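You operate a simulated robot arm through the tools that you are given. There is no shell and no other tool.

You are at the controls of a simulated robot arm. One attempt, no reset.

TASK
Seal the open pack again and put it in the good tray.
Fine: lift it with the rocker and rock the pin down again.

Only the result counts: the job must be done as asked and must still hold three seconds after the hand-in. Knocking over, shifting, dropping, spilling or breaking anything else fails it. A push-on lid holds only when it is set on centred and level and pressed home; a screw cap is set on level and turned clockwise until tight.

THE ROBOT
A 6-joint arm with a four-finger gripper, fixed in place. Base frame: the origin is at the foot of the arm, x ahead of it, y to its left, z up. Units: mm, rad, N and s.
Its first joint turns from -2.897 to 2.897 rad. Payload 3.43 kg.
The tool frame sits at the grasp point between the pads (the TCP): z along the fingers, y along the line on which they close. The tips reach 30 mm beyond it. Largest opening 120 mm; the body of the gripper starts 85 mm behind the TCP.
Orientation is told as [roll, pitch, yaw] about the base's x, y, z axes, in that order, counted from this pose: with the fingers straight down and closing along the base's y, the tool's x points along the base's -x, its y along +y and its z along -z.

THE INTERFACE
- The arm moves only by the tool move_arm. Its argument "rows" is text: rows parted by semicolons, each of 7 numbers parted by spaces: the turn, a rotation vector about the tool's x, y, z in units of 90 degrees (1.0 is 90 degrees), then the shift along the tool's x, y, z in units of 200 mm (1.0 is 200 mm), then the opening in per cent of the stroke, from 0 (shut) to 100 (fully open). In form: rx ry rz tx ty tz hand; .... A call has 1 to 20 rows; each row is the pose to reach, as a shift and turn from the pose commanded when the call began, along the tool's axes at that moment. A call with a number of a shift or a turn outside -1 to 1 is refused whole. Rows are played at 5 a second. More than 50 mm and 0.15 rad between two rows, or a gripper value outside its range, and nothing of the call is played. Where a pose cannot be reached the arm comes as near as it can. A force on the tool above 70 N (or 10 N above the force at the start of the call, whichever is more), or a blocked arm, ends the call early, and 0.2 s more pass. The fingers move at their own pace and stop on an object; they squeeze with about 34 N. The grip force told is the motor's: it shows also when the fingers shut on nothing. Time passes only in rows, and 0.2 s behind the last, so rows that repeat a pose let the fingers close. The reply holds the time, the measured pose of the TCP, the force on the tool along the base axes, the opening and the grip force, in the units named above and with some noise, with the torque about the TCP (base axes, N m) and any sound that the robot's microphone picked up.
- Cameras (640 x 400 px; columns grow to the right, rows downward): "scene" is fixed at [220.2, 651.1, 1327.8]; the picture's right is [-1.00, 0.07, 0.00], its down [0.06, 0.80, -0.60] and it looks along [-0.04, -0.60, -0.80] (base axes); focal length 214 px, centre (320, 200). "wrist" rides on the gripper at [71, -17, -121] in the tool frame; the picture's right is [0.23, 0.97, 0.00], its down [-0.81, 0.19, -0.55] and it looks along [-0.54, 0.13, 0.83] (tool axes); focal length 275 px, centre (320, 200). There is no depth. A picture from a camera that has moved, and an enlarged one, comes with that camera's place and axes in the base frame and with its lens.
- capture(camera): a new picture of that camera. No time passes.
- inspect(camera, box): a new picture of the part [left, top, right, bottom] of that camera's present view, enlarged. No time passes.
- finish_job(): hands the job in; it is judged then, once.

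Nothing tells you positions but the pictures and the camera data. Unless the task says otherwise, let go and move clear before handing in.

The tools are called as a command line: name --argument value ..., lists and objects as JSON in quotes. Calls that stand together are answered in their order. move_arm: Moves the arm, as the interface text tells. Its arguments: {"type":"object","properties":{"rows":{"type":"string"}},"required":["rows"]} The other tools are called the same way: capture (camera) takes a picture; inspect (camera, box) takes an enlarged picture of a part of a camera's view; finish_job () hands the job in.

At the start:

```text
clock: 0.0
ee_pos: [232.6, 499.4, 1108.0]
tcp_rot: [0.001, 0.001, 0.001]
force: [0.0, 0.2, -1.0]
wrist_torque: [-0.01, 0.01, 0.03]
finger_gap: 120.1
grasp_force: 0.1
```

scene: 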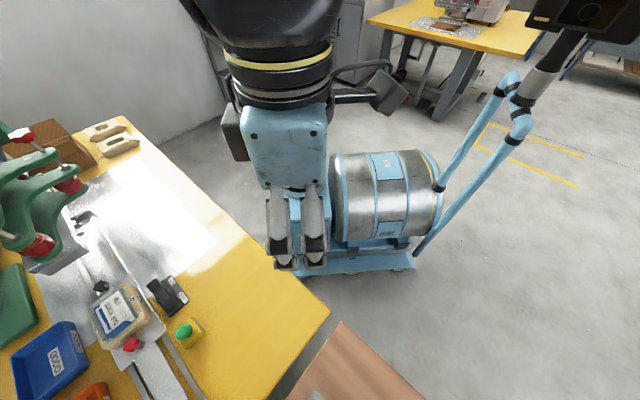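
wrist: 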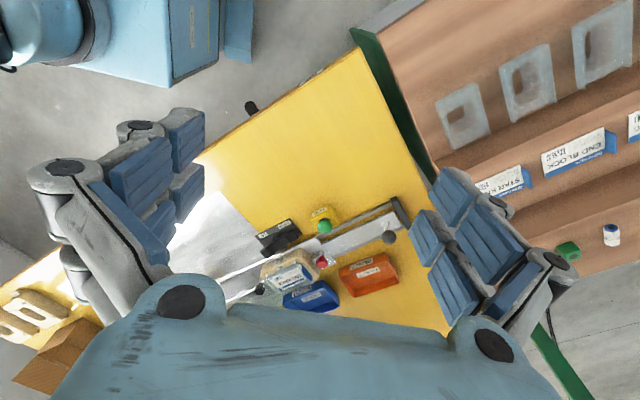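

I see a yellow workbench with a pack (box with label) on a fixture rail, a blue tray, an orange tray, a black object and a yellow/green button. I'll look closer before moving.

inspect --camera "scene" --box '[0, 240, 240, 400]'

inspect --camera "wrist" --box '[220, 190, 440, 330]'

inspect --camera "scene" --box '[70, 260, 220, 360]'

```text
2.50 times, centred on (120, 320) of scene
camera zoom: at [220.2, 651.1, 1327.8], right [-1.0, 0.07, 0.0], down [0.06, 0.8, -0.6], along [-0.04, -0.6, -0.8], focal length 536 px, centre (820, -100)
```

zoom: 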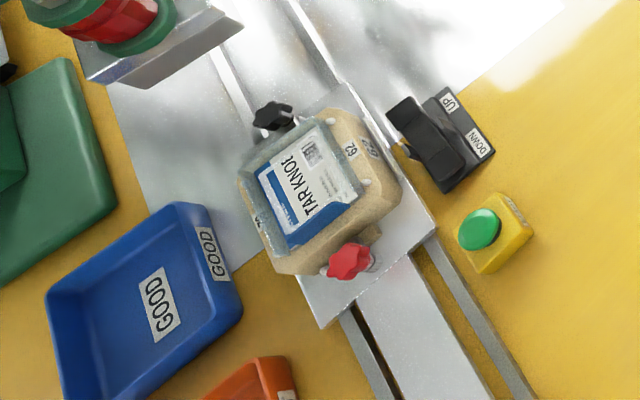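

```text
2.86 times, centred on (330, 260) of wrist
camera zoom: at [161.0, 480.7, 1228.2], right [-0.23, 0.97, 0.0], down [0.81, 0.19, 0.55], along [0.54, 0.13, -0.83], focal length 786 px, centre (291, 29)
```

zoom: 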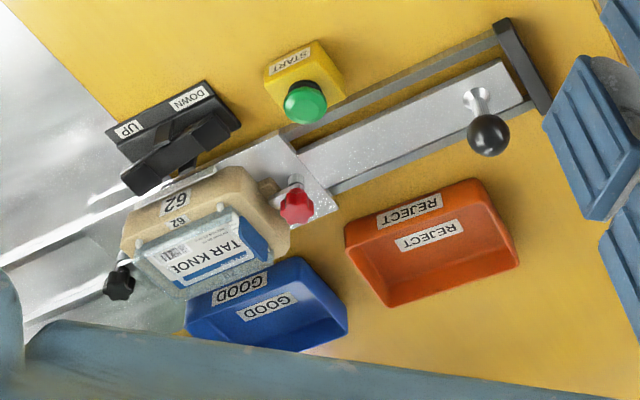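

```text
4.00 times, centred on (145, 310) of scene
camera zoom: at [220.2, 651.1, 1327.8], right [-1.0, 0.07, 0.0], down [0.06, 0.8, -0.6], along [-0.04, -0.6, -0.8], focal length 858 px, centre (1020, -240)
```

zoom: 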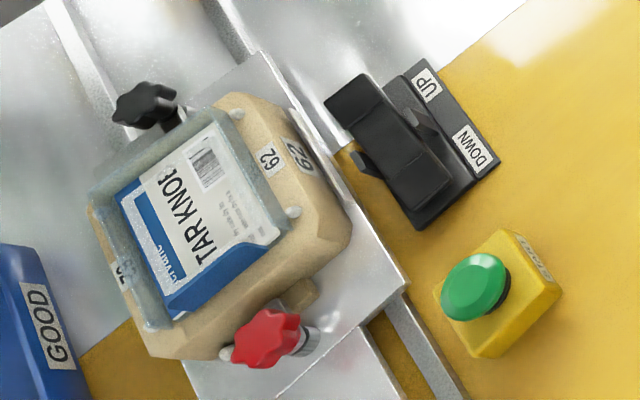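

There is a sliding carriage with a nest holding the pack, a rocker (UP/DOWN), a START button, and what seems to be a press head. I'll look at the other parts of the scene.

inspect --camera "scene" --box '[0, 100, 150, 220]'

inspect --camera "scene" --box '[0, 180, 150, 300]'

inspect --camera "wrist" --box '[420, 0, 640, 280]'

inspect --camera "scene" --box '[0, 330, 220, 400]'

```text
3.33 times, centred on (75, 160) of scene
camera zoom: at [220.2, 651.1, 1327.8], right [-1.0, 0.07, 0.0], down [0.06, 0.8, -0.6], along [-0.04, -0.6, -0.8], focal length 715 px, centre (1137, 333)
```

zoom: 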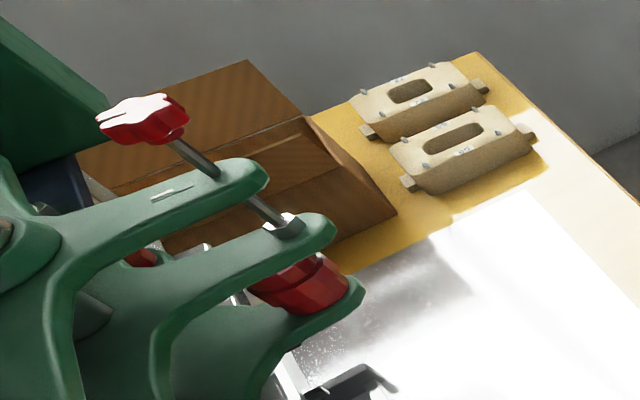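

```text
3.33 times, centred on (75, 240) of scene
camera zoom: at [220.2, 651.1, 1327.8], right [-1.0, 0.07, 0.0], down [0.06, 0.8, -0.6], along [-0.04, -0.6, -0.8], focal length 715 px, centre (1137, 67)
```

zoom: 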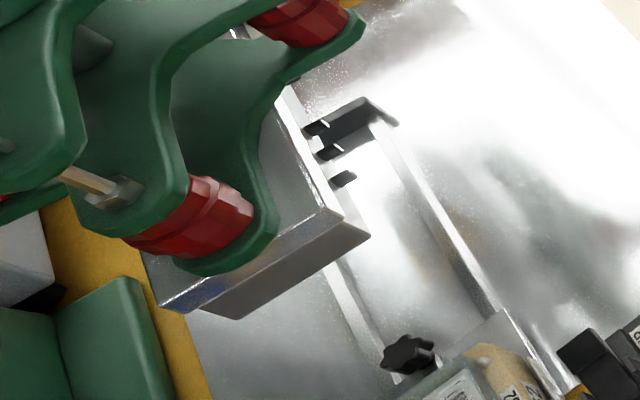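

```text
1.43 times, centred on (530, 140) of wrist
camera zoom: at [161.0, 480.7, 1228.2], right [-0.23, 0.97, 0.0], down [0.81, 0.19, 0.55], along [0.54, 0.13, -0.83], focal length 393 px, centre (20, 286)
```

zoom: 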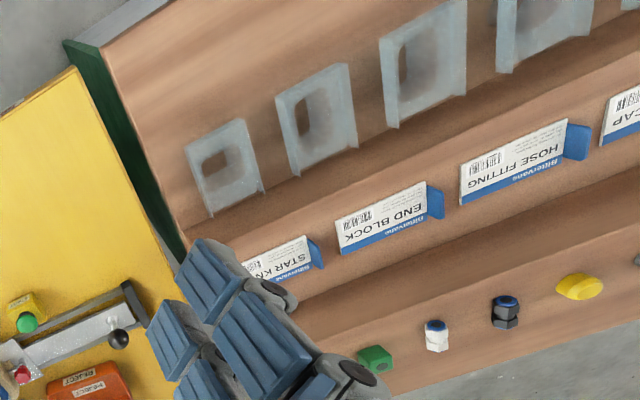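

```text
2.91 times, centred on (110, 365) of scene
camera zoom: at [220.2, 651.1, 1327.8], right [-1.0, 0.07, 0.0], down [0.06, 0.8, -0.6], along [-0.04, -0.6, -0.8], focal length 624 px, centre (931, -280)
```

zoom: 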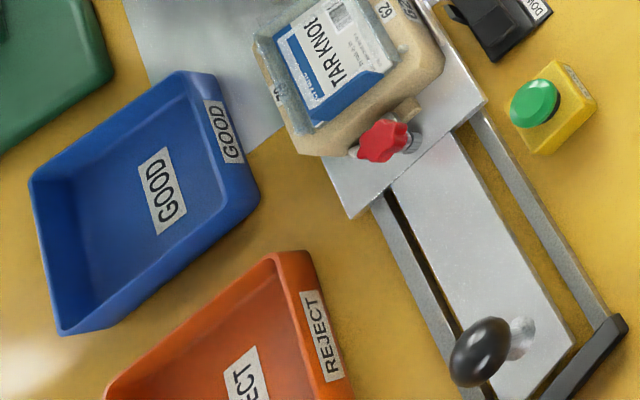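

The pack sits in a nest on a slide near (660, 530, 800), with a heat press further out in +x. I'll move the arm forward at a safe height to get a closer wrist view.

move_arm --rows "0 0 0 -0.2 0 0 100; 0 0 0 -0.4 0 0 100; 0 0 0 -0.6 0 0 100; 0 0 0 -0.8 0 0 100; 0 0 0 -1.0 0 0 100"

capture --camera "wrist"

capture --camera "scene"

```text
clock: 1.2
ee_pos: [423.9, 501.7, 1112.3]
tcp_rot: [0.003, -0.011, 0.001]
force: [-0.7, 0.5, 0.2]
wrist_torque: [0.02, -0.05, 0.01]
finger_gap: 119.9
grasp_force: 0.1
```

```text
taken
camera wrist: at [349.3, 482.6, 1230.8], right [-0.23, 0.97, 0.0], down [0.8, 0.19, 0.56], along [0.55, 0.13, -0.83], focal length 275 px, centre (320, 200)
```

wrist: 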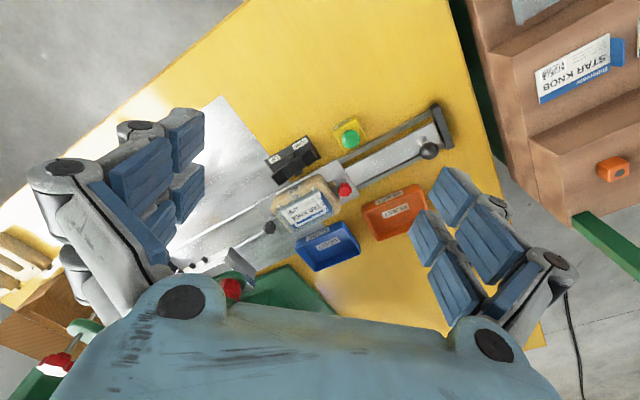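

```text
taken
```

scene: 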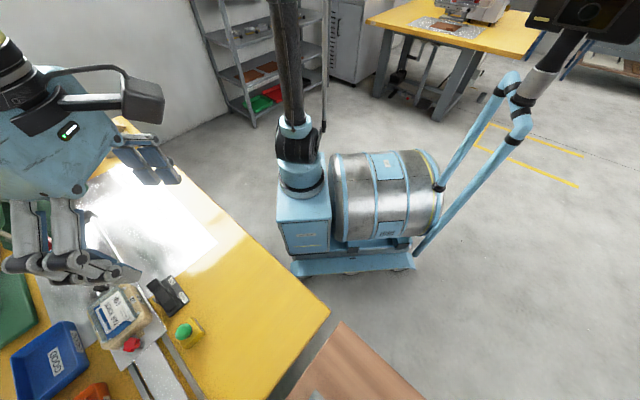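

The table top shows well now; the pack is about (660, 530, 800). I'll go lower and closer for a detailed view, staying short of the press.

move_arm --rows "0 0 0 -0.1 0.05 0.2 100; 0 0 0 -0.2 0.1 0.4 100; 0 0 0 -0.3 0.12 0.6 100; 0 0 0 -0.4 0.14 0.75 100; 0 0 0 -0.4 0.14 0.75 100"

capture --camera "wrist"

inspect --camera "wrist" --box '[200, 80, 440, 240]'

```text
clock: 2.4
ee_pos: [501.3, 528.6, 964.5]
tcp_rot: [0.002, -0.009, 0.001]
force: [0.0, 0.8, -0.3]
wrist_torque: [0.0, 0.03, 0.04]
finger_gap: 120.1
grasp_force: 0.1
```

```text
taken
camera wrist: at [427.4, 510.3, 1084.0], right [-0.23, 0.97, 0.0], down [0.8, 0.19, 0.56], along [0.55, 0.13, -0.83], focal length 275 px, centre (320, 200)
```

wrist: 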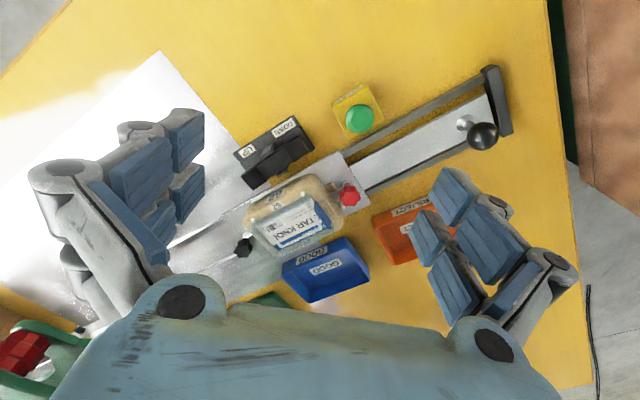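

```text
2.50 times, centred on (320, 160) of wrist
camera zoom: at [427.4, 510.3, 1084.0], right [-0.23, 0.97, 0.0], down [0.8, 0.19, 0.56], along [0.55, 0.13, -0.83], focal length 688 px, centre (320, 300)
```

zoom: 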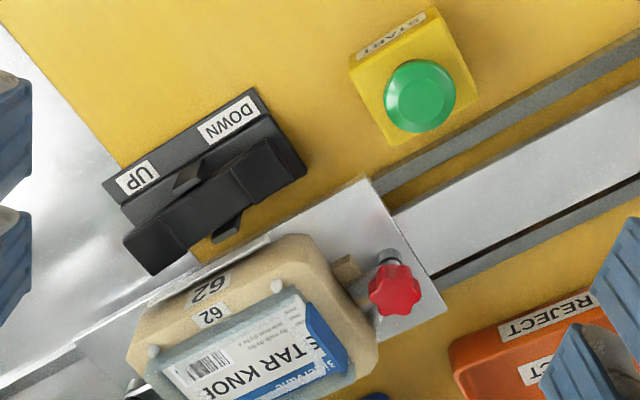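

The rocker sits beside the carriage, START just beyond, and the ball handle of the slide is near (500, 711, 790). I'll go in closer above the pack to see its state.

move_arm --rows "0 0 0 -0.15 0 0.1 100; 0 0 0 -0.3 0 0.2 100; 0 0 0 -0.4 0 0.3 100; 0 0 0 -0.4 0 0.3 100"

capture --camera "wrist"

inspect --camera "wrist" --box '[200, 130, 440, 280]'

```text
clock: 3.4
ee_pos: [583.8, 529.2, 907.2]
tcp_rot: [0.002, -0.012, 0.003]
force: [0.3, 0.6, -0.1]
wrist_torque: [0.01, 0.03, 0.0]
finger_gap: 119.8
grasp_force: 0.1
```

```text
taken
camera wrist: at [510.1, 510.6, 1026.1], right [-0.23, 0.97, 0.0], down [0.8, 0.19, 0.56], along [0.55, 0.13, -0.83], focal length 275 px, centre (320, 200)
```

wrist: 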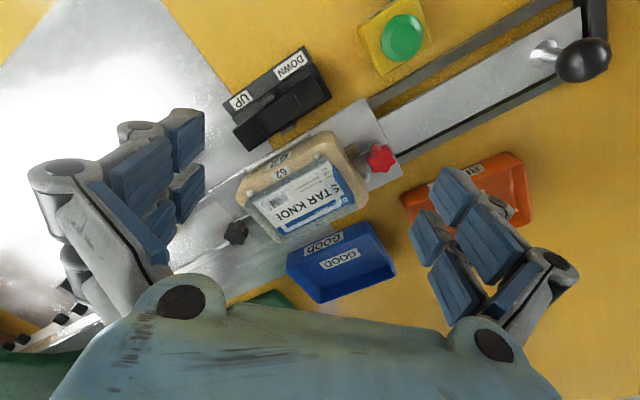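

```text
2.67 times, centred on (320, 205) of wrist
camera zoom: at [510.1, 510.6, 1026.1], right [-0.23, 0.97, 0.0], down [0.8, 0.19, 0.56], along [0.55, 0.13, -0.83], focal length 734 px, centre (320, 187)
```

zoom: 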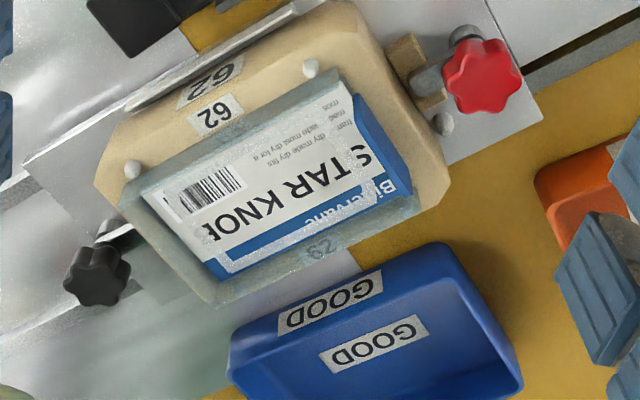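

I take the pack to be a clear blister with a card on a nest numbered 62, with trays GOOD at about (766, 598). I'll rotate the tool yaw and view it from another side to judge the pack's state.

inspect --camera "wrist" --box '[225, 140, 385, 250]'

inspect --camera "scene" --box '[80, 270, 170, 360]'

```text
3.64 times, centred on (305, 195) of wrist
camera zoom: at [510.1, 510.6, 1026.1], right [-0.23, 0.97, 0.0], down [0.8, 0.19, 0.56], along [0.55, 0.13, -0.83], focal length 1001 px, centre (374, 218)
```

zoom: 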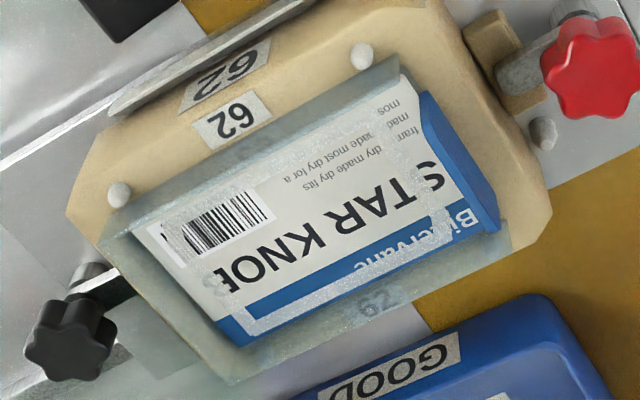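

```text
4.44 times, centred on (125, 315) of scene
camera zoom: at [220.2, 651.1, 1327.8], right [-1.0, 0.07, 0.0], down [0.06, 0.8, -0.6], along [-0.04, -0.6, -0.8], focal length 953 px, centre (1187, -311)
```

zoom: 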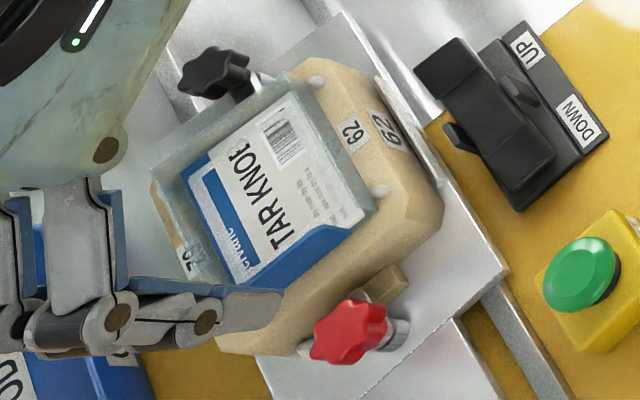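

The enlargements are rendered sharply, so I'll zoom further into the pack, pegs, rocker and card edge from here.

inspect --camera "wrist" --box '[310, 145, 370, 185]'

inspect --camera "wrist" --box '[230, 180, 310, 240]'

inspect --camera "wrist" --box '[215, 40, 345, 150]'

inspect --camera "wrist" --box '[300, 175, 380, 225]'

```text
10.00 times, centred on (340, 165) of wrist
camera zoom: at [510.1, 510.6, 1026.1], right [-0.23, 0.97, 0.0], down [0.8, 0.19, 0.56], along [0.55, 0.13, -0.83], focal length 2753 px, centre (120, 550)
```

zoom: 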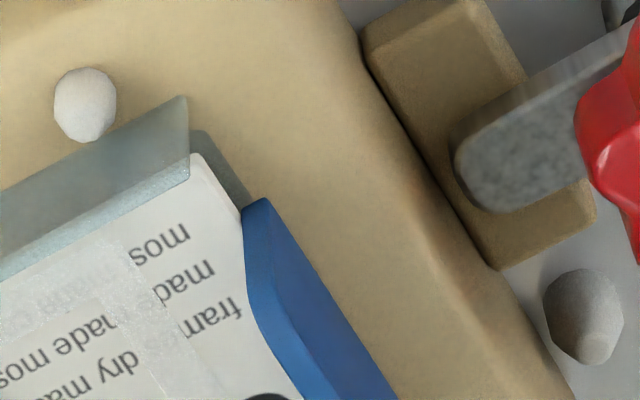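

```text
6.67 times, centred on (270, 210) of wrist
camera zoom: at [510.1, 510.6, 1026.1], right [-0.23, 0.97, 0.0], down [0.8, 0.19, 0.56], along [0.55, 0.13, -0.83], focal length 1835 px, centre (653, 133)
```

zoom: 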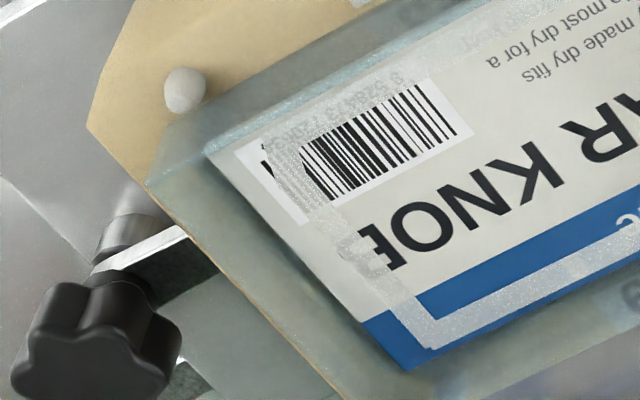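

```text
3.64 times, centred on (280, 95) of wrist
camera zoom: at [510.1, 510.6, 1026.1], right [-0.23, 0.97, 0.0], down [0.8, 0.19, 0.56], along [0.55, 0.13, -0.83], focal length 1001 px, centre (466, 582)
```

zoom: 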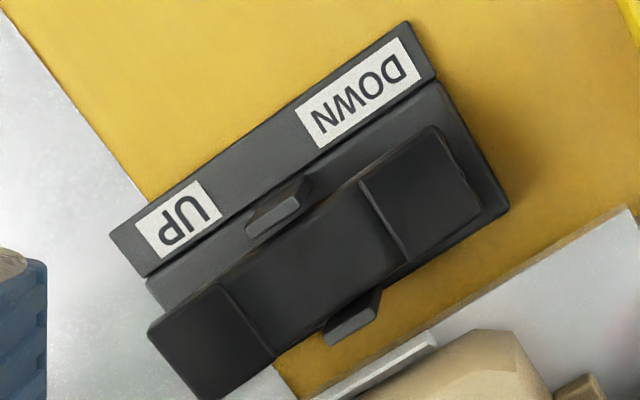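

```text
8.00 times, centred on (340, 200) of wrist
camera zoom: at [510.1, 510.6, 1026.1], right [-0.23, 0.97, 0.0], down [0.8, 0.19, 0.56], along [0.55, 0.13, -0.83], focal length 2202 px, centre (160, 200)
```

zoom: 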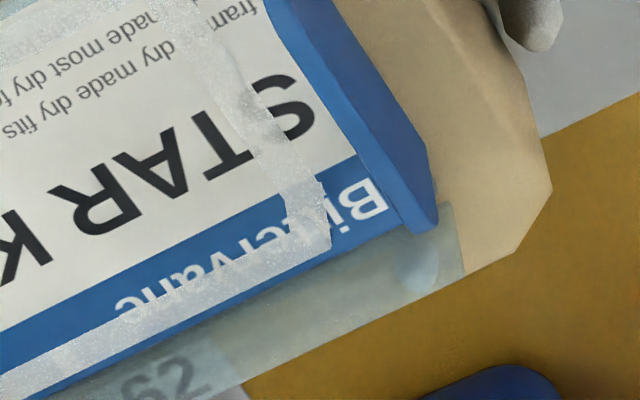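

The card looks slid partly out of the clear blister: its blue end tab sticks out at the red-knob end, with an old seal trace on the card. I'll yaw the tool about 47° to line up with the rail and view it from the handle side.

move_arm --rows "0 0 0.087 -0.02 0.04 0 100; 0 0 0.174 -0.05 0.08 0 100; 0 0 0.261 -0.07 0.12 0 100; 0 0 0.348 -0.09 0.16 0 100; 0 0 0.435 -0.12 0.2 0 100; 0 0 0.52 -0.14 0.235 0 100; 0 0 0.52 -0.14 0.235 0 100; 0 0 0.52 -0.14 0.235 0 100"

capture --camera "wrist"

inspect --camera "wrist" --box '[200, 110, 440, 260]'

```text
clock: 5.2
ee_pos: [611.2, 574.3, 904.6]
tcp_rot: [0.009, -0.006, -0.818]
force: [-0.3, 0.2, 0.4]
wrist_torque: [-0.04, -0.01, 0.01]
finger_gap: 120.0
grasp_force: 0.0
```

```text
taken
camera wrist: at [547.5, 613.6, 1024.0], right [0.55, 0.83, 0.01], down [0.69, -0.46, 0.56], along [0.47, -0.3, -0.83], focal length 275 px, centre (320, 200)
```

wrist: 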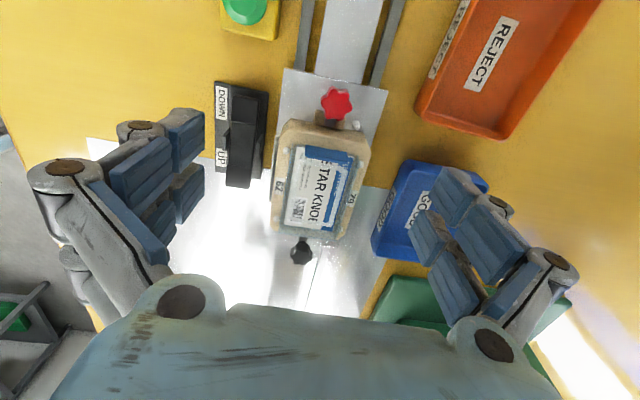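

```text
2.67 times, centred on (320, 185) of wrist
camera zoom: at [547.5, 613.6, 1024.0], right [0.55, 0.83, 0.01], down [0.69, -0.46, 0.56], along [0.47, -0.3, -0.83], focal length 734 px, centre (320, 240)
```

zoom: 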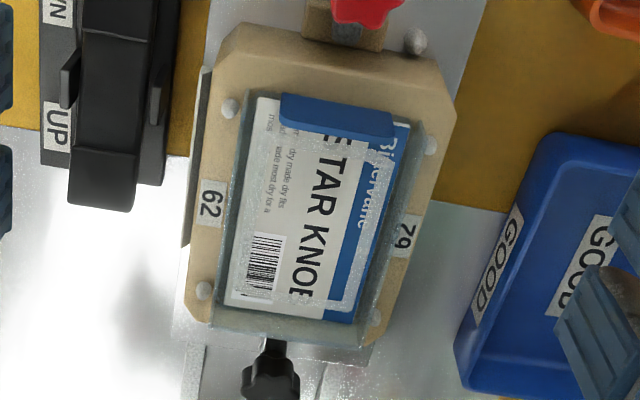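

From the handle side I can see the card in its clear tray: the blue tab at the red-knob end, and a gap between the card's far edge and the closed end of the tray. I'll zoom in on both ends.

inspect --camera "wrist" --box '[280, 135, 370, 190]'

inspect --camera "wrist" --box '[270, 190, 360, 245]'

inspect --camera "wrist" --box '[200, 60, 290, 200]'

inspect --camera "wrist" --box '[260, 60, 400, 150]'

```text
7.11 times, centred on (325, 162) of wrist
camera zoom: at [547.5, 613.6, 1024.0], right [0.55, 0.83, 0.01], down [0.69, -0.46, 0.56], along [0.47, -0.3, -0.83], focal length 1958 px, centre (284, 467)
```

zoom: 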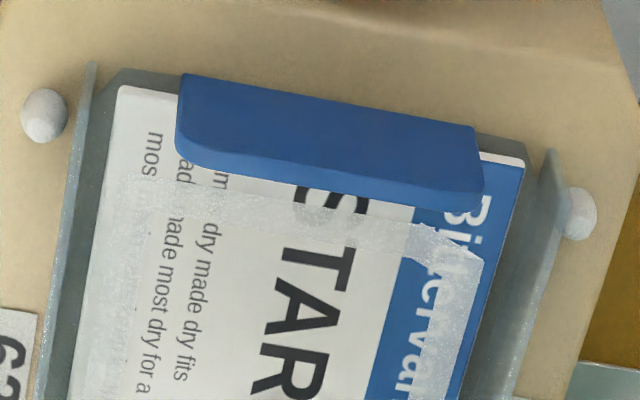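

```text
7.11 times, centred on (315, 218) of wrist
camera zoom: at [547.5, 613.6, 1024.0], right [0.55, 0.83, 0.01], down [0.69, -0.46, 0.56], along [0.47, -0.3, -0.83], focal length 1958 px, centre (356, 76)
```

zoom: 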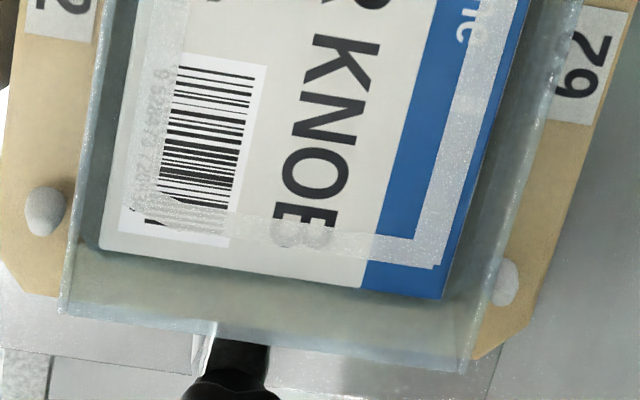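

```text
2.86 times, centred on (245, 130) of wrist
camera zoom: at [547.5, 613.6, 1024.0], right [0.55, 0.83, 0.01], down [0.69, -0.46, 0.56], along [0.47, -0.3, -0.83], focal length 786 px, centre (534, 400)
```

zoom: 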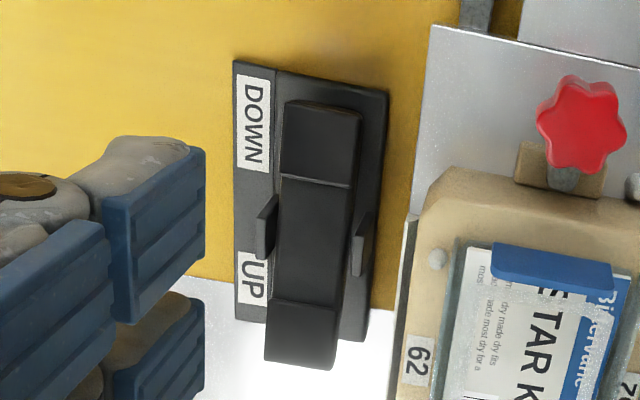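

```text
4.44 times, centred on (330, 105) of wrist
camera zoom: at [547.5, 613.6, 1024.0], right [0.55, 0.83, 0.01], down [0.69, -0.46, 0.56], along [0.47, -0.3, -0.83], focal length 1224 px, centre (276, 622)
```

zoom: 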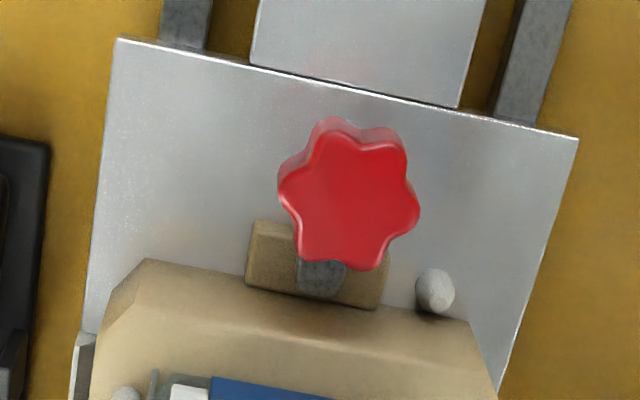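

The card lies in the tray with its blue grip tab at the red-knob end; the old seal trace looks broken, and the rocker's UP end is raised (pin down). Next I'll tilt the camera to look along the rail at the press.

move_arm --rows "0 -0.075 0 0.1 0 -0.1 100; 0 -0.15 0 0.2 0 -0.2 100; 0 -0.225 0 0.3 0 -0.3 100; 0 -0.3 0 0.4 0 -0.4 100; 0 -0.3 0 0.4 0 -0.4 100"

capture --camera "wrist"

inspect --camera "wrist" --box '[160, 150, 480, 320]'

```text
clock: 6.4
ee_pos: [552.8, 636.2, 986.4]
tcp_rot: [0.01, -0.479, -0.821]
force: [-0.2, 0.4, 0.5]
wrist_torque: [-0.03, 0.01, -0.02]
finger_gap: 120.3
grasp_force: 0.1
```

```text
taken
camera wrist: at [457.7, 709.2, 1059.9], right [0.57, 0.82, -0.1], down [0.45, -0.21, 0.87], along [0.69, -0.54, -0.49], focal length 275 px, centre (320, 200)
```

wrist: 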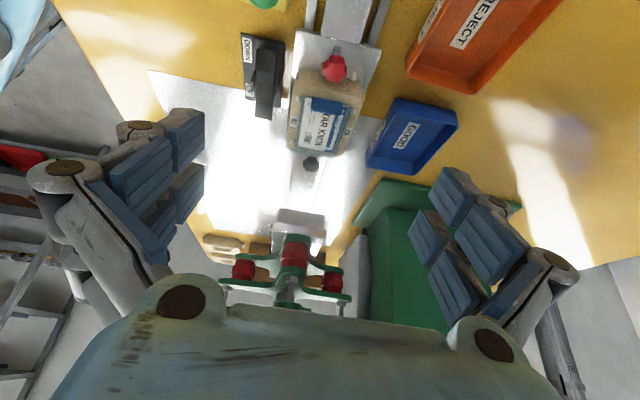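

```text
2.00 times, centred on (320, 235) of wrist
camera zoom: at [457.7, 709.2, 1059.9], right [0.57, 0.82, -0.1], down [0.45, -0.21, 0.87], along [0.69, -0.54, -0.49], focal length 551 px, centre (320, 130)
```

zoom: 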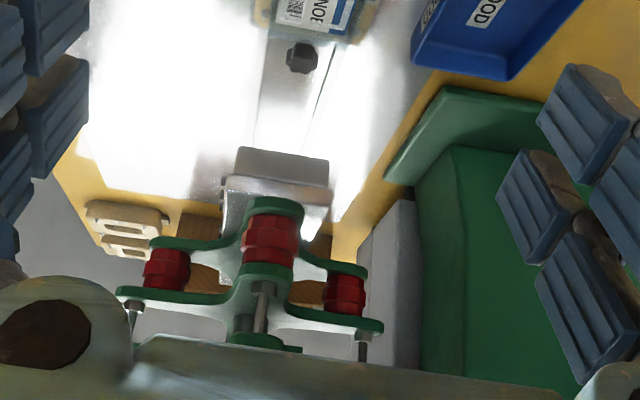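

The press is a green frame over the far part of the rail, clear of where the handle will travel. I'll hold briefly to see how closely the arm settles on the commanded pose.

move_arm --rows "0 0 0 0 0 0 100; 0 0 0 0 0 0 100; 0 0 0 0 0 0 100"

inspect --camera "wrist" --box '[260, 60, 400, 170]'

inspect --camera "wrist" --box '[210, 190, 370, 310]'

```text
clock: 7.2
ee_pos: [552.8, 635.6, 987.5]
tcp_rot: [0.01, -0.478, -0.822]
force: [-0.6, -0.2, 0.2]
wrist_torque: [-0.03, 0.0, -0.02]
finger_gap: 120.1
grasp_force: 0.1
```

```text
3.64 times, centred on (330, 115) of wrist
camera zoom: at [457.7, 708.9, 1059.9], right [0.57, 0.82, -0.1], down [0.45, -0.21, 0.87], along [0.69, -0.54, -0.49], focal length 1001 px, centre (284, 509)
```

zoom: 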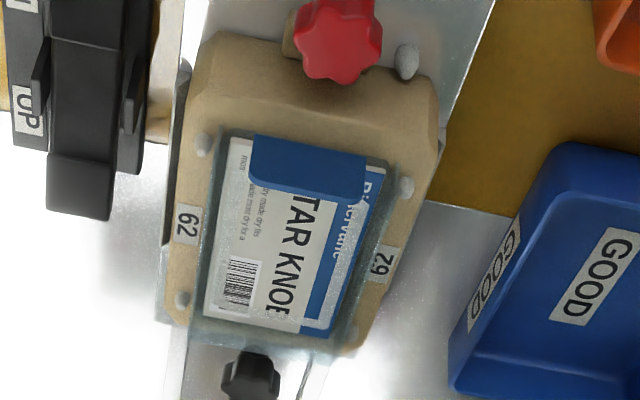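

```text
3.33 times, centred on (290, 250) of wrist
camera zoom: at [457.7, 708.9, 1059.9], right [0.57, 0.82, -0.1], down [0.45, -0.21, 0.87], along [0.69, -0.54, -0.49], focal length 918 px, centre (420, 33)
```

zoom: 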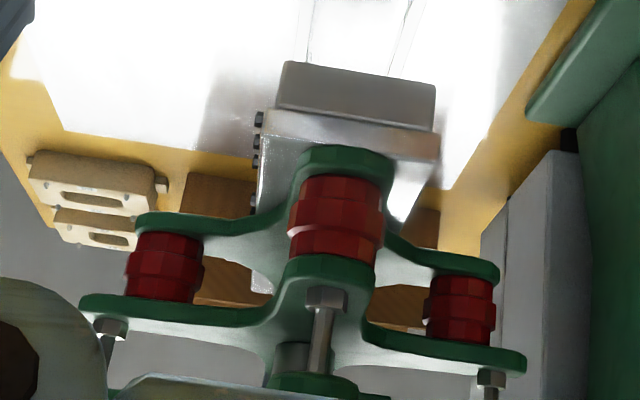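

The arm holds a steady offset of about 1 cm from what I count as commanded, so I'll steer by measured poses. Next I'll go back to a vertical tool above the ball handle near (500, 711) to fix its place exactly.

move_arm --rows "0 0.06 0 0.126 0.013 0.045 100; 0 0.12 0 0.252 0.026 0.09 100; 0 0.18 0 0.377 0.038 0.134 100; 0 0.24 0 0.503 0.051 0.179 100; 0 0.3 0 0.629 0.064 0.2235 100; 0 0.3 0 0.629 0.064 0.2235 100"

capture --camera "wrist"

capture --camera "scene"

```text
clock: 8.6
ee_pos: [504.4, 709.1, 887.3]
tcp_rot: [0.009, -0.005, -0.815]
force: [0.6, 0.2, -0.6]
wrist_torque: [0.0, -0.01, -0.01]
finger_gap: 120.1
grasp_force: 0.0
```

```text
taken
camera wrist: at [439.9, 747.6, 1007.3], right [0.55, 0.83, 0.01], down [0.69, -0.46, 0.56], along [0.47, -0.3, -0.83], focal length 275 px, centre (320, 200)
```

wrist: 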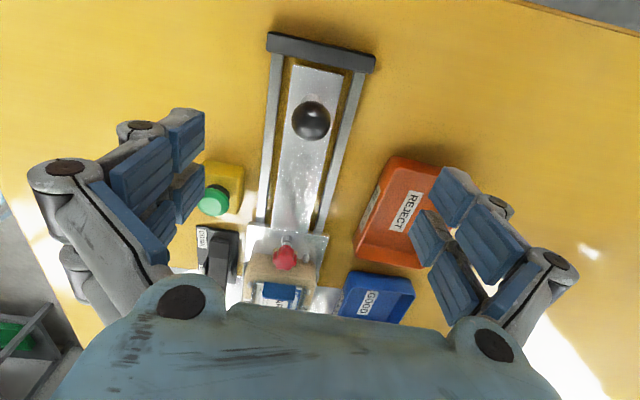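

```text
taken
```

scene: 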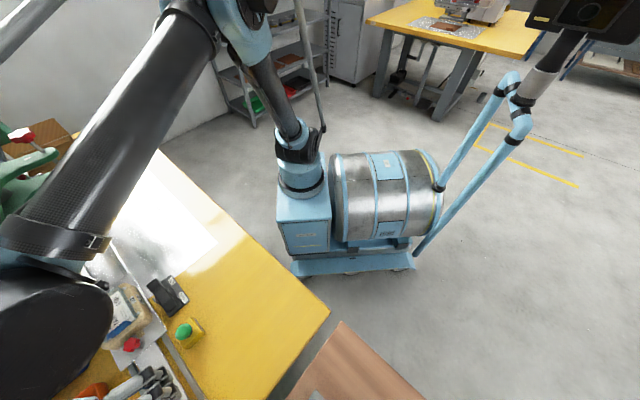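

The ball centre triangulates to about (494, 706, 797), diameter near 30 mm, and the rail runs about -45° (toward +x, -y). I'll centre over it and descend partway to check.

move_arm --rows "0 0 0 0.012 -0.024 0.05 60; 0 0 0 0.0234 -0.0467 0.12 60; 0 0 0 0.0234 -0.0467 0.2 60; 0 0 0 0.0234 -0.0467 0.2 60"

capture --camera "wrist"

```text
clock: 9.6
ee_pos: [492.9, 707.0, 849.7]
tcp_rot: [0.008, -0.005, -0.814]
force: [-0.1, 0.8, -0.5]
wrist_torque: [0.02, -0.01, 0.02]
finger_gap: 72.1
grasp_force: 0.0
```

```text
taken
camera wrist: at [429.5, 744.9, 968.1], right [0.55, 0.83, 0.01], down [0.69, -0.46, 0.56], along [0.47, -0.3, -0.83], focal length 275 px, centre (320, 200)
```

wrist: 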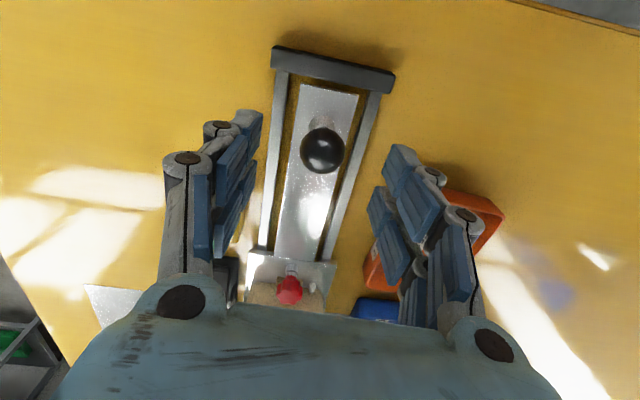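

The ball sits at (494, 706, 797) again, nicely between the fingers. I'll lower to it and close.

move_arm --rows "0 0 0 -0.008 0 0.08 60; 0 0 0 -0.008 0 0.16 60; 0 0 0 -0.008 0 0.225 60; 0 0 0 -0.008 0 0.225 60"

capture --camera "wrist"

```text
clock: 10.6
ee_pos: [493.9, 703.9, 803.6]
tcp_rot: [0.009, -0.006, -0.814]
force: [0.0, 0.3, 0.1]
wrist_torque: [-0.01, 0.01, -0.03]
finger_gap: 71.8
grasp_force: 0.1
```

```text
taken
camera wrist: at [430.1, 741.9, 922.7], right [0.55, 0.83, 0.01], down [0.69, -0.46, 0.56], along [0.47, -0.3, -0.83], focal length 275 px, centre (320, 200)
```

wrist: 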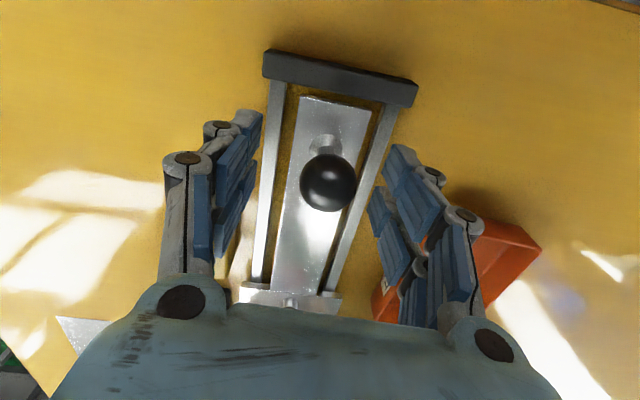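

The ball lies right at the TCP within 2 mm. I'll correct and close on it.

move_arm --rows "0 0 0 0.005 0.009 0 60; 0 0 0 0.005 0.009 0 0; 0 0 0 0.005 0.009 0 0; 0 0 0 0.005 0.009 0 0"

capture --camera "wrist"

```text
clock: 11.6
ee_pos: [494.1, 704.6, 803.7]
tcp_rot: [0.01, -0.007, -0.817]
force: [20.0, 21.7, 11.4]
wrist_torque: [-0.09, -0.37, -0.11]
finger_gap: 28.4
grasp_force: 44.9
```

```text
taken
camera wrist: at [431.7, 745.2, 922.3], right [0.55, 0.83, 0.01], down [0.69, -0.46, 0.56], along [0.47, -0.3, -0.83], focal length 275 px, centre (320, 200)
```

wrist: 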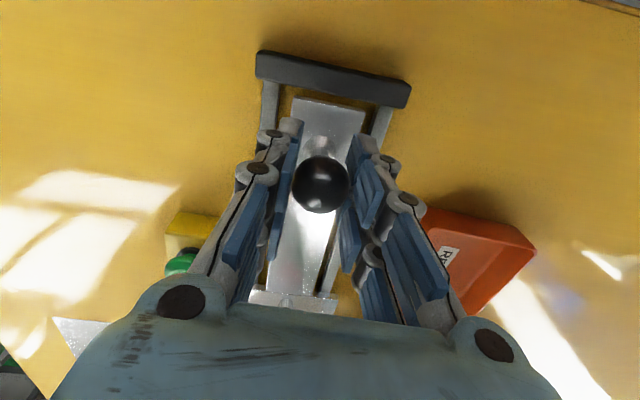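

The ball is gripped, with about 29 N of sideways (+v) load. I'll ease that off before pushing.

move_arm --rows "0 0 0 0 0.005 0 0; 0 0 0 0 0.01 0 0; 0 0 0 0 0.01 0 0"

```text
clock: 12.4
ee_pos: [495.4, 706.9, 803.7]
tcp_rot: [0.007, -0.007, -0.816]
force: [7.6, -3.6, 19.0]
wrist_torque: [-0.43, -0.37, -0.02]
finger_gap: 28.0
grasp_force: 45.1
```

Sideways load is gone. Now I'll start pushing the slide toward the press, a small step first to gauge the resistance and direction.

move_arm --rows "0 0 0 -0.025 0.0007 -0.003 0; 0 0 0 -0.05 0.0015 -0.005 0; 0 0 0 -0.075 0.0022 -0.005 0; 0 0 0 -0.1 0.003 -0.005 0; 0 0 0 -0.1 0.003 -0.005 0"

capture --camera "wrist"

```text
clock: 13.6
ee_pos: [509.7, 693.5, 803.7]
tcp_rot: [0.008, -0.007, -0.816]
force: [-21.1, -22.0, -20.1]
wrist_torque: [0.41, 0.44, 0.16]
finger_gap: 28.3
grasp_force: 45.3
```

```text
taken
camera wrist: at [445.6, 732.1, 922.1], right [0.55, 0.83, 0.01], down [0.69, -0.46, 0.56], along [0.47, -0.3, -0.83], focal length 275 px, centre (320, 200)
```

wrist: 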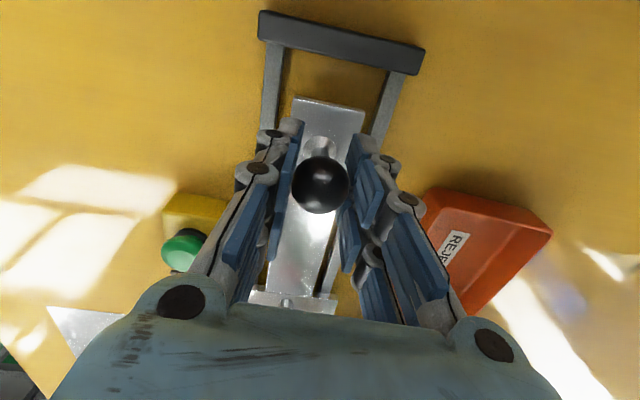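

The slide moves freely, but sideways load builds, so the rail direction is a bit more toward -y than I assumed. I'll correct and go on.

move_arm --rows "0 0 0 0 -0.006 0.002 0; 0 0 0 0 -0.0105 0.0025 0; 0 0 0 0 -0.0105 0.0025 0"

```text
clock: 14.4
ee_pos: [508.8, 694.0, 802.7]
tcp_rot: [0.01, -0.006, -0.817]
force: [9.0, 7.0, 1.7]
wrist_torque: [0.06, -0.18, -0.11]
finger_gap: 28.4
grasp_force: 44.8
```

Good, nearly balanced. I'll continue the push in 30 mm with a slight -v drift and watch forces.

move_arm --rows "0 0 0 -0.04 -0.003 0 0; 0 0 0 -0.08 -0.004 0 0; 0 0 0 -0.12 -0.005 0 0; 0 0 0 -0.15 -0.006 0 0; 0 0 0 -0.15 -0.006 0 0"

```text
clock: 15.6
ee_pos: [525.3, 676.3, 807.0]
tcp_rot: [0.03, -0.013, -0.819]
force: [64.4, 63.9, -29.9]
wrist_torque: [0.23, -0.05, 0.06]
finger_gap: 28.8
grasp_force: 45.5
stopped in row 5: the force on the tool passed its limit at 71 N (the readings are from after the stop); the commanded pose is now the measured one
```

Force rose suddenly with a lift in z, so something touched. I'll look before doing anything else.

capture --camera "wrist"

capture --camera "scene"

inspect --camera "wrist" --box '[140, 100, 460, 320]'

inspect --camera "scene" --box '[60, 240, 260, 400]'

```text
taken
camera wrist: at [459.9, 713.2, 924.9], right [0.55, 0.83, 0.03], down [0.68, -0.47, 0.57], along [0.49, -0.3, -0.82], focal length 275 px, centre (320, 200)
```

wrist: 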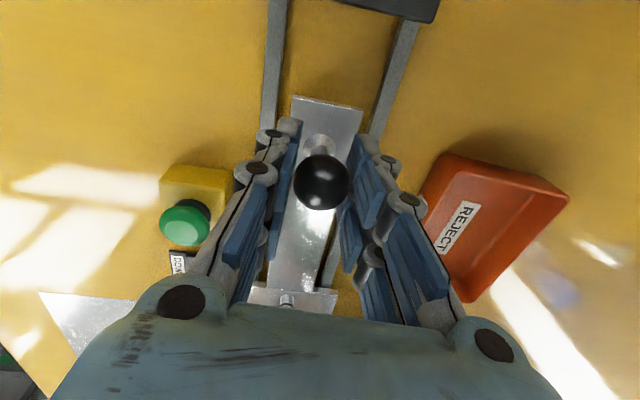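

```text
taken
```

scene: 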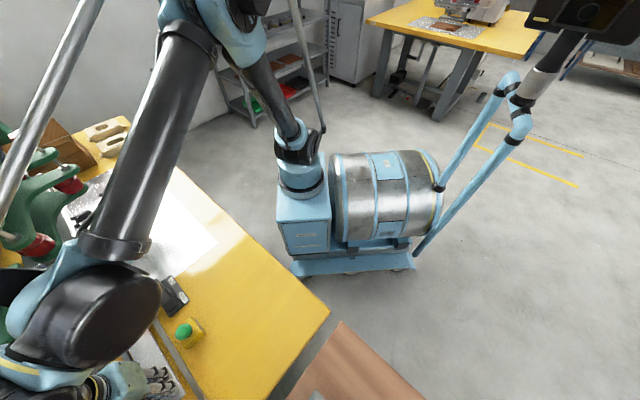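

```text
1.82 times, centred on (300, 210) of wrist
camera zoom: at [459.9, 713.2, 924.9], right [0.55, 0.83, 0.03], down [0.68, -0.47, 0.57], along [0.49, -0.3, -0.82], focal length 500 px, centre (356, 182)
```

zoom: 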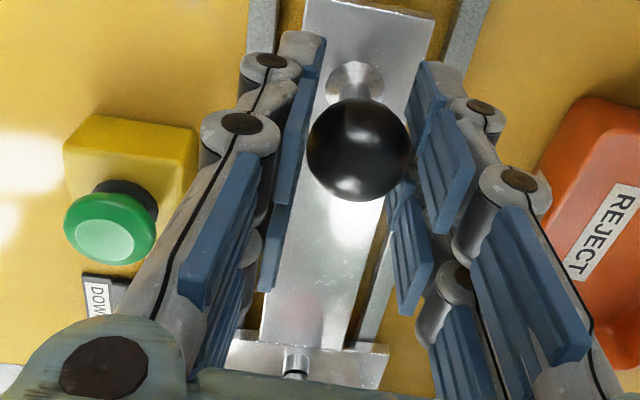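

```text
2.50 times, centred on (160, 320) of scene
camera zoom: at [220.2, 651.1, 1327.8], right [-1.0, 0.07, 0.0], down [0.06, 0.8, -0.6], along [-0.04, -0.6, -0.8], focal length 536 px, centre (720, -100)
```

zoom: 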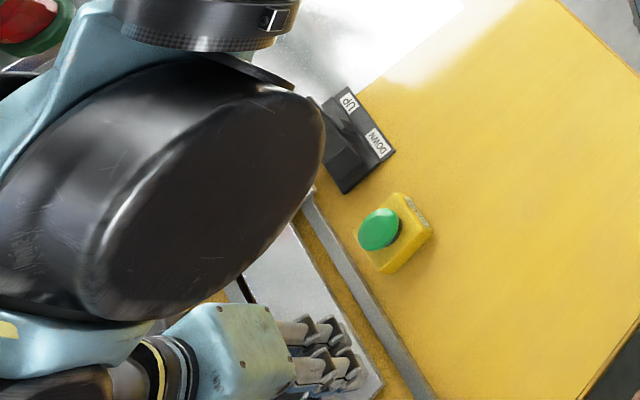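

The gripper still holds the ball and the slide has moved about 45 mm, but the load is odd (arm pushed sideways and up). I'll check the arm for contact elsewhere in the scene view.

inspect --camera "scene" --box '[0, 0, 200, 260]'

inspect --camera "scene" --box '[0, 120, 180, 400]'

inspect --camera "wrist" --box '[220, 90, 420, 310]'

```text
1.54 times, centred on (100, 130) of scene
camera zoom: at [220.2, 651.1, 1327.8], right [-1.0, 0.07, 0.0], down [0.06, 0.8, -0.6], along [-0.04, -0.6, -0.8], focal length 330 px, centre (658, 308)
```

zoom: 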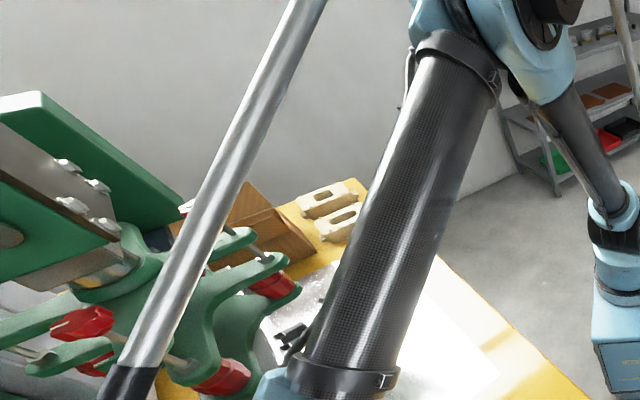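

```text
1.43 times, centred on (90, 260) of scene
camera zoom: at [220.2, 651.1, 1327.8], right [-1.0, 0.07, 0.0], down [0.06, 0.8, -0.6], along [-0.04, -0.6, -0.8], focal length 306 px, centre (649, 114)
```

zoom: 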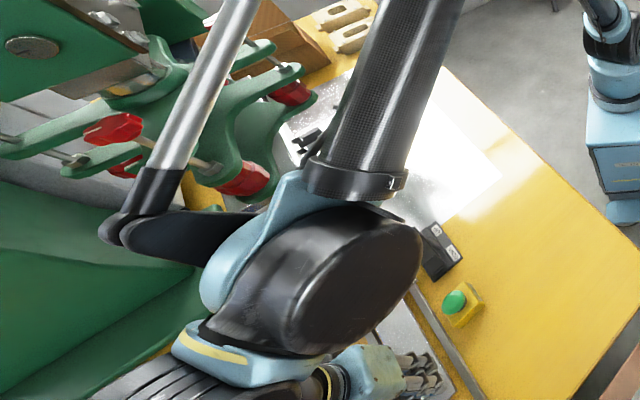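

```text
1.82 times, centred on (320, 200) of wrist
camera zoom: at [459.9, 713.2, 924.9], right [0.55, 0.83, 0.03], down [0.68, -0.47, 0.57], along [0.49, -0.3, -0.82], focal length 500 px, centre (320, 200)
```

zoom: 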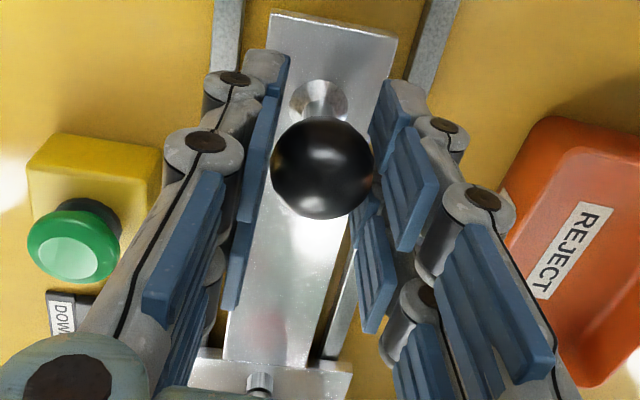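

The arm has a parallel rod near its wrist, but it seems clear of the press so far. I'll hold still and read the settled load.

move_arm --rows "0 0 0 0 0 0 0; 0 0 0 0 0 0 0"

```text
clock: 16.2
ee_pos: [523.5, 673.7, 806.0]
tcp_rot: [0.026, -0.011, -0.817]
force: [64.7, 63.0, -26.9]
wrist_torque: [-0.53, -0.64, 0.0]
finger_gap: 34.4
grasp_force: 45.3
```

There is about 90 N of pure sideways load, so the tool must move toward +v. I'll relieve it in small steps.

move_arm --rows "0 0 0 0 0.006 0.002 0; 0 0 0 0 0.012 0.003 0; 0 0 0 0 0.018 0.003 0; 0 0 0 0 0.018 0.003 0"

```text
clock: 17.2
ee_pos: [525.4, 676.8, 807.2]
tcp_rot: [0.025, -0.012, -0.816]
force: [63.7, 61.7, -24.1]
wrist_torque: [0.12, -0.2, 0.02]
finger_gap: 29.3
grasp_force: 44.6
```

The torque about the TCP is small, so the load comes from the ball itself: the tool still sits too far to -v and too high. I'll shift further +v and slightly down.

move_arm --rows "0 0 0 0 0.004 0.004 0; 0 0 0 0 0.008 0.008 0; 0 0 0 0 0.012 0.01 0; 0 0 0 0 0.012 0.01 0"

```text
clock: 18.2
ee_pos: [524.1, 676.2, 807.6]
tcp_rot: [0.024, -0.012, -0.816]
force: [50.9, 53.5, 28.5]
wrist_torque: [0.7, -0.48, 0.04]
finger_gap: 28.1
grasp_force: 45.0
```

The load is falling but still there, and the tool reads 4 mm higher than before. I'll check the ball's position in the pads with a picture.

inspect --camera "wrist" --box '[240, 130, 400, 230]'

capture --camera "wrist"

```text
4.00 times, centred on (320, 180) of wrist
camera zoom: at [459.4, 714.4, 925.3], right [0.55, 0.83, 0.02], down [0.68, -0.47, 0.57], along [0.48, -0.3, -0.82], focal length 1101 px, centre (320, 280)
```

zoom: 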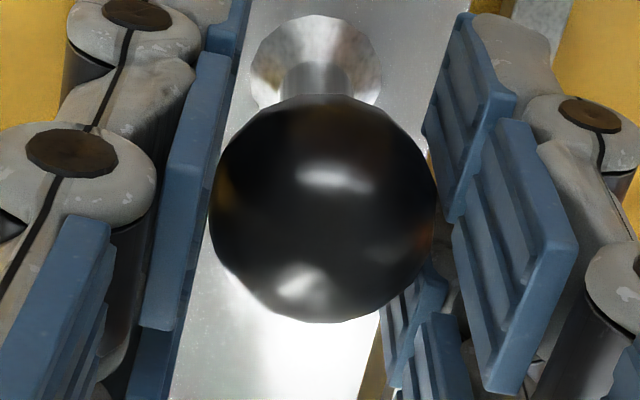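

```text
taken
camera wrist: at [459.4, 714.4, 925.3], right [0.55, 0.83, 0.02], down [0.68, -0.47, 0.57], along [0.48, -0.3, -0.82], focal length 275 px, centre (320, 200)
```

wrist: 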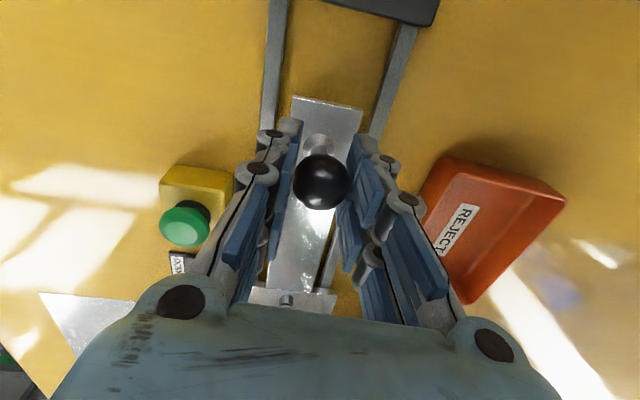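

By the pictures the ball moved along about -46.3°, and my squeezing grip across the rail fights the slide. I'll release, lift, and regrip by caging the ball fore-and-aft (fingers along the rail), which can't load it sideways.

move_arm --rows "0 0 0 0 0 0 42; 0 0 0 0 0 0 42; 0 0 0 0 0 0 42"

capture --camera "wrist"

```text
clock: 19.0
ee_pos: [523.5, 674.6, 807.6]
tcp_rot: [0.02, -0.016, -0.814]
force: [0.2, 0.4, -0.1]
wrist_torque: [0.01, 0.02, 0.0]
finger_gap: 50.3
grasp_force: 0.0
```

```text
taken
camera wrist: at [458.1, 713.1, 925.3], right [0.55, 0.83, 0.02], down [0.68, -0.46, 0.57], along [0.48, -0.3, -0.82], focal length 275 px, centre (320, 200)
```

wrist: 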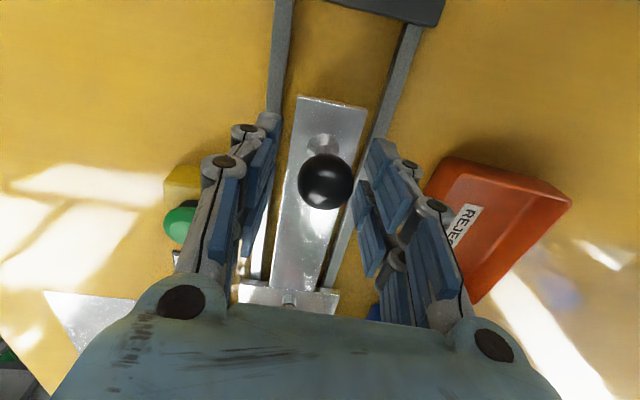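

The tool is free and the ball is at (525, 675, 797). I'll lift 70 mm and turn the gripper 90° so it closes along the rail.

move_arm --rows "0 0 0 0 0 -0.15 42; 0 0 0 0 0 -0.35 42; 0 0 -0.09 0 0 -0.35 42; 0 0 -0.18 0 0 -0.35 42; 0 0 -0.27 0 0 -0.35 42; 0 0 -0.36 0 0 -0.35 42; 0 0 -0.45 0 0 -0.35 42; 0 0 -0.54 0 0 -0.35 42; 0 0 -0.63 0 0 -0.35 42; 0 0 -0.72 0 0 -0.35 42; 0 0 -0.81 0 0 -0.35 42; 0 0 -0.9 0 0 -0.35 42; 0 0 -0.99 0 0 -0.35 42; 0 0 -1.0 0 0 -0.35 42; 0 0 -1.0 0 0 -0.35 42"

capture --camera "wrist"

```text
clock: 22.2
ee_pos: [523.5, 674.5, 876.6]
tcp_rot: [-0.013, -0.022, 0.757]
force: [0.0, 1.3, 1.0]
wrist_torque: [0.02, -0.01, 0.04]
finger_gap: 50.4
grasp_force: 0.0
```

```text
taken
camera wrist: at [478.0, 611.4, 994.8], right [-0.83, 0.55, -0.02], down [0.44, 0.69, 0.57], along [0.33, 0.47, -0.82], focal length 275 px, centre (320, 200)
```

wrist: 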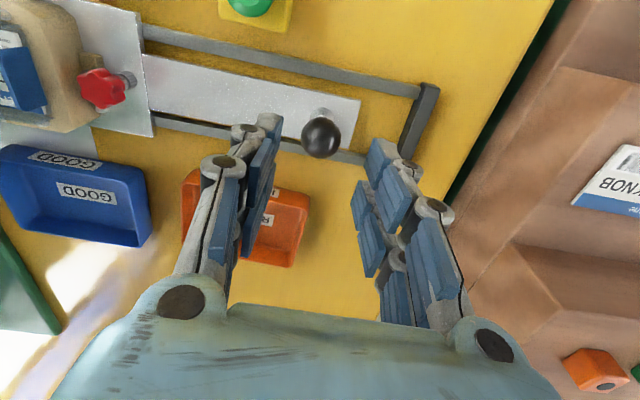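

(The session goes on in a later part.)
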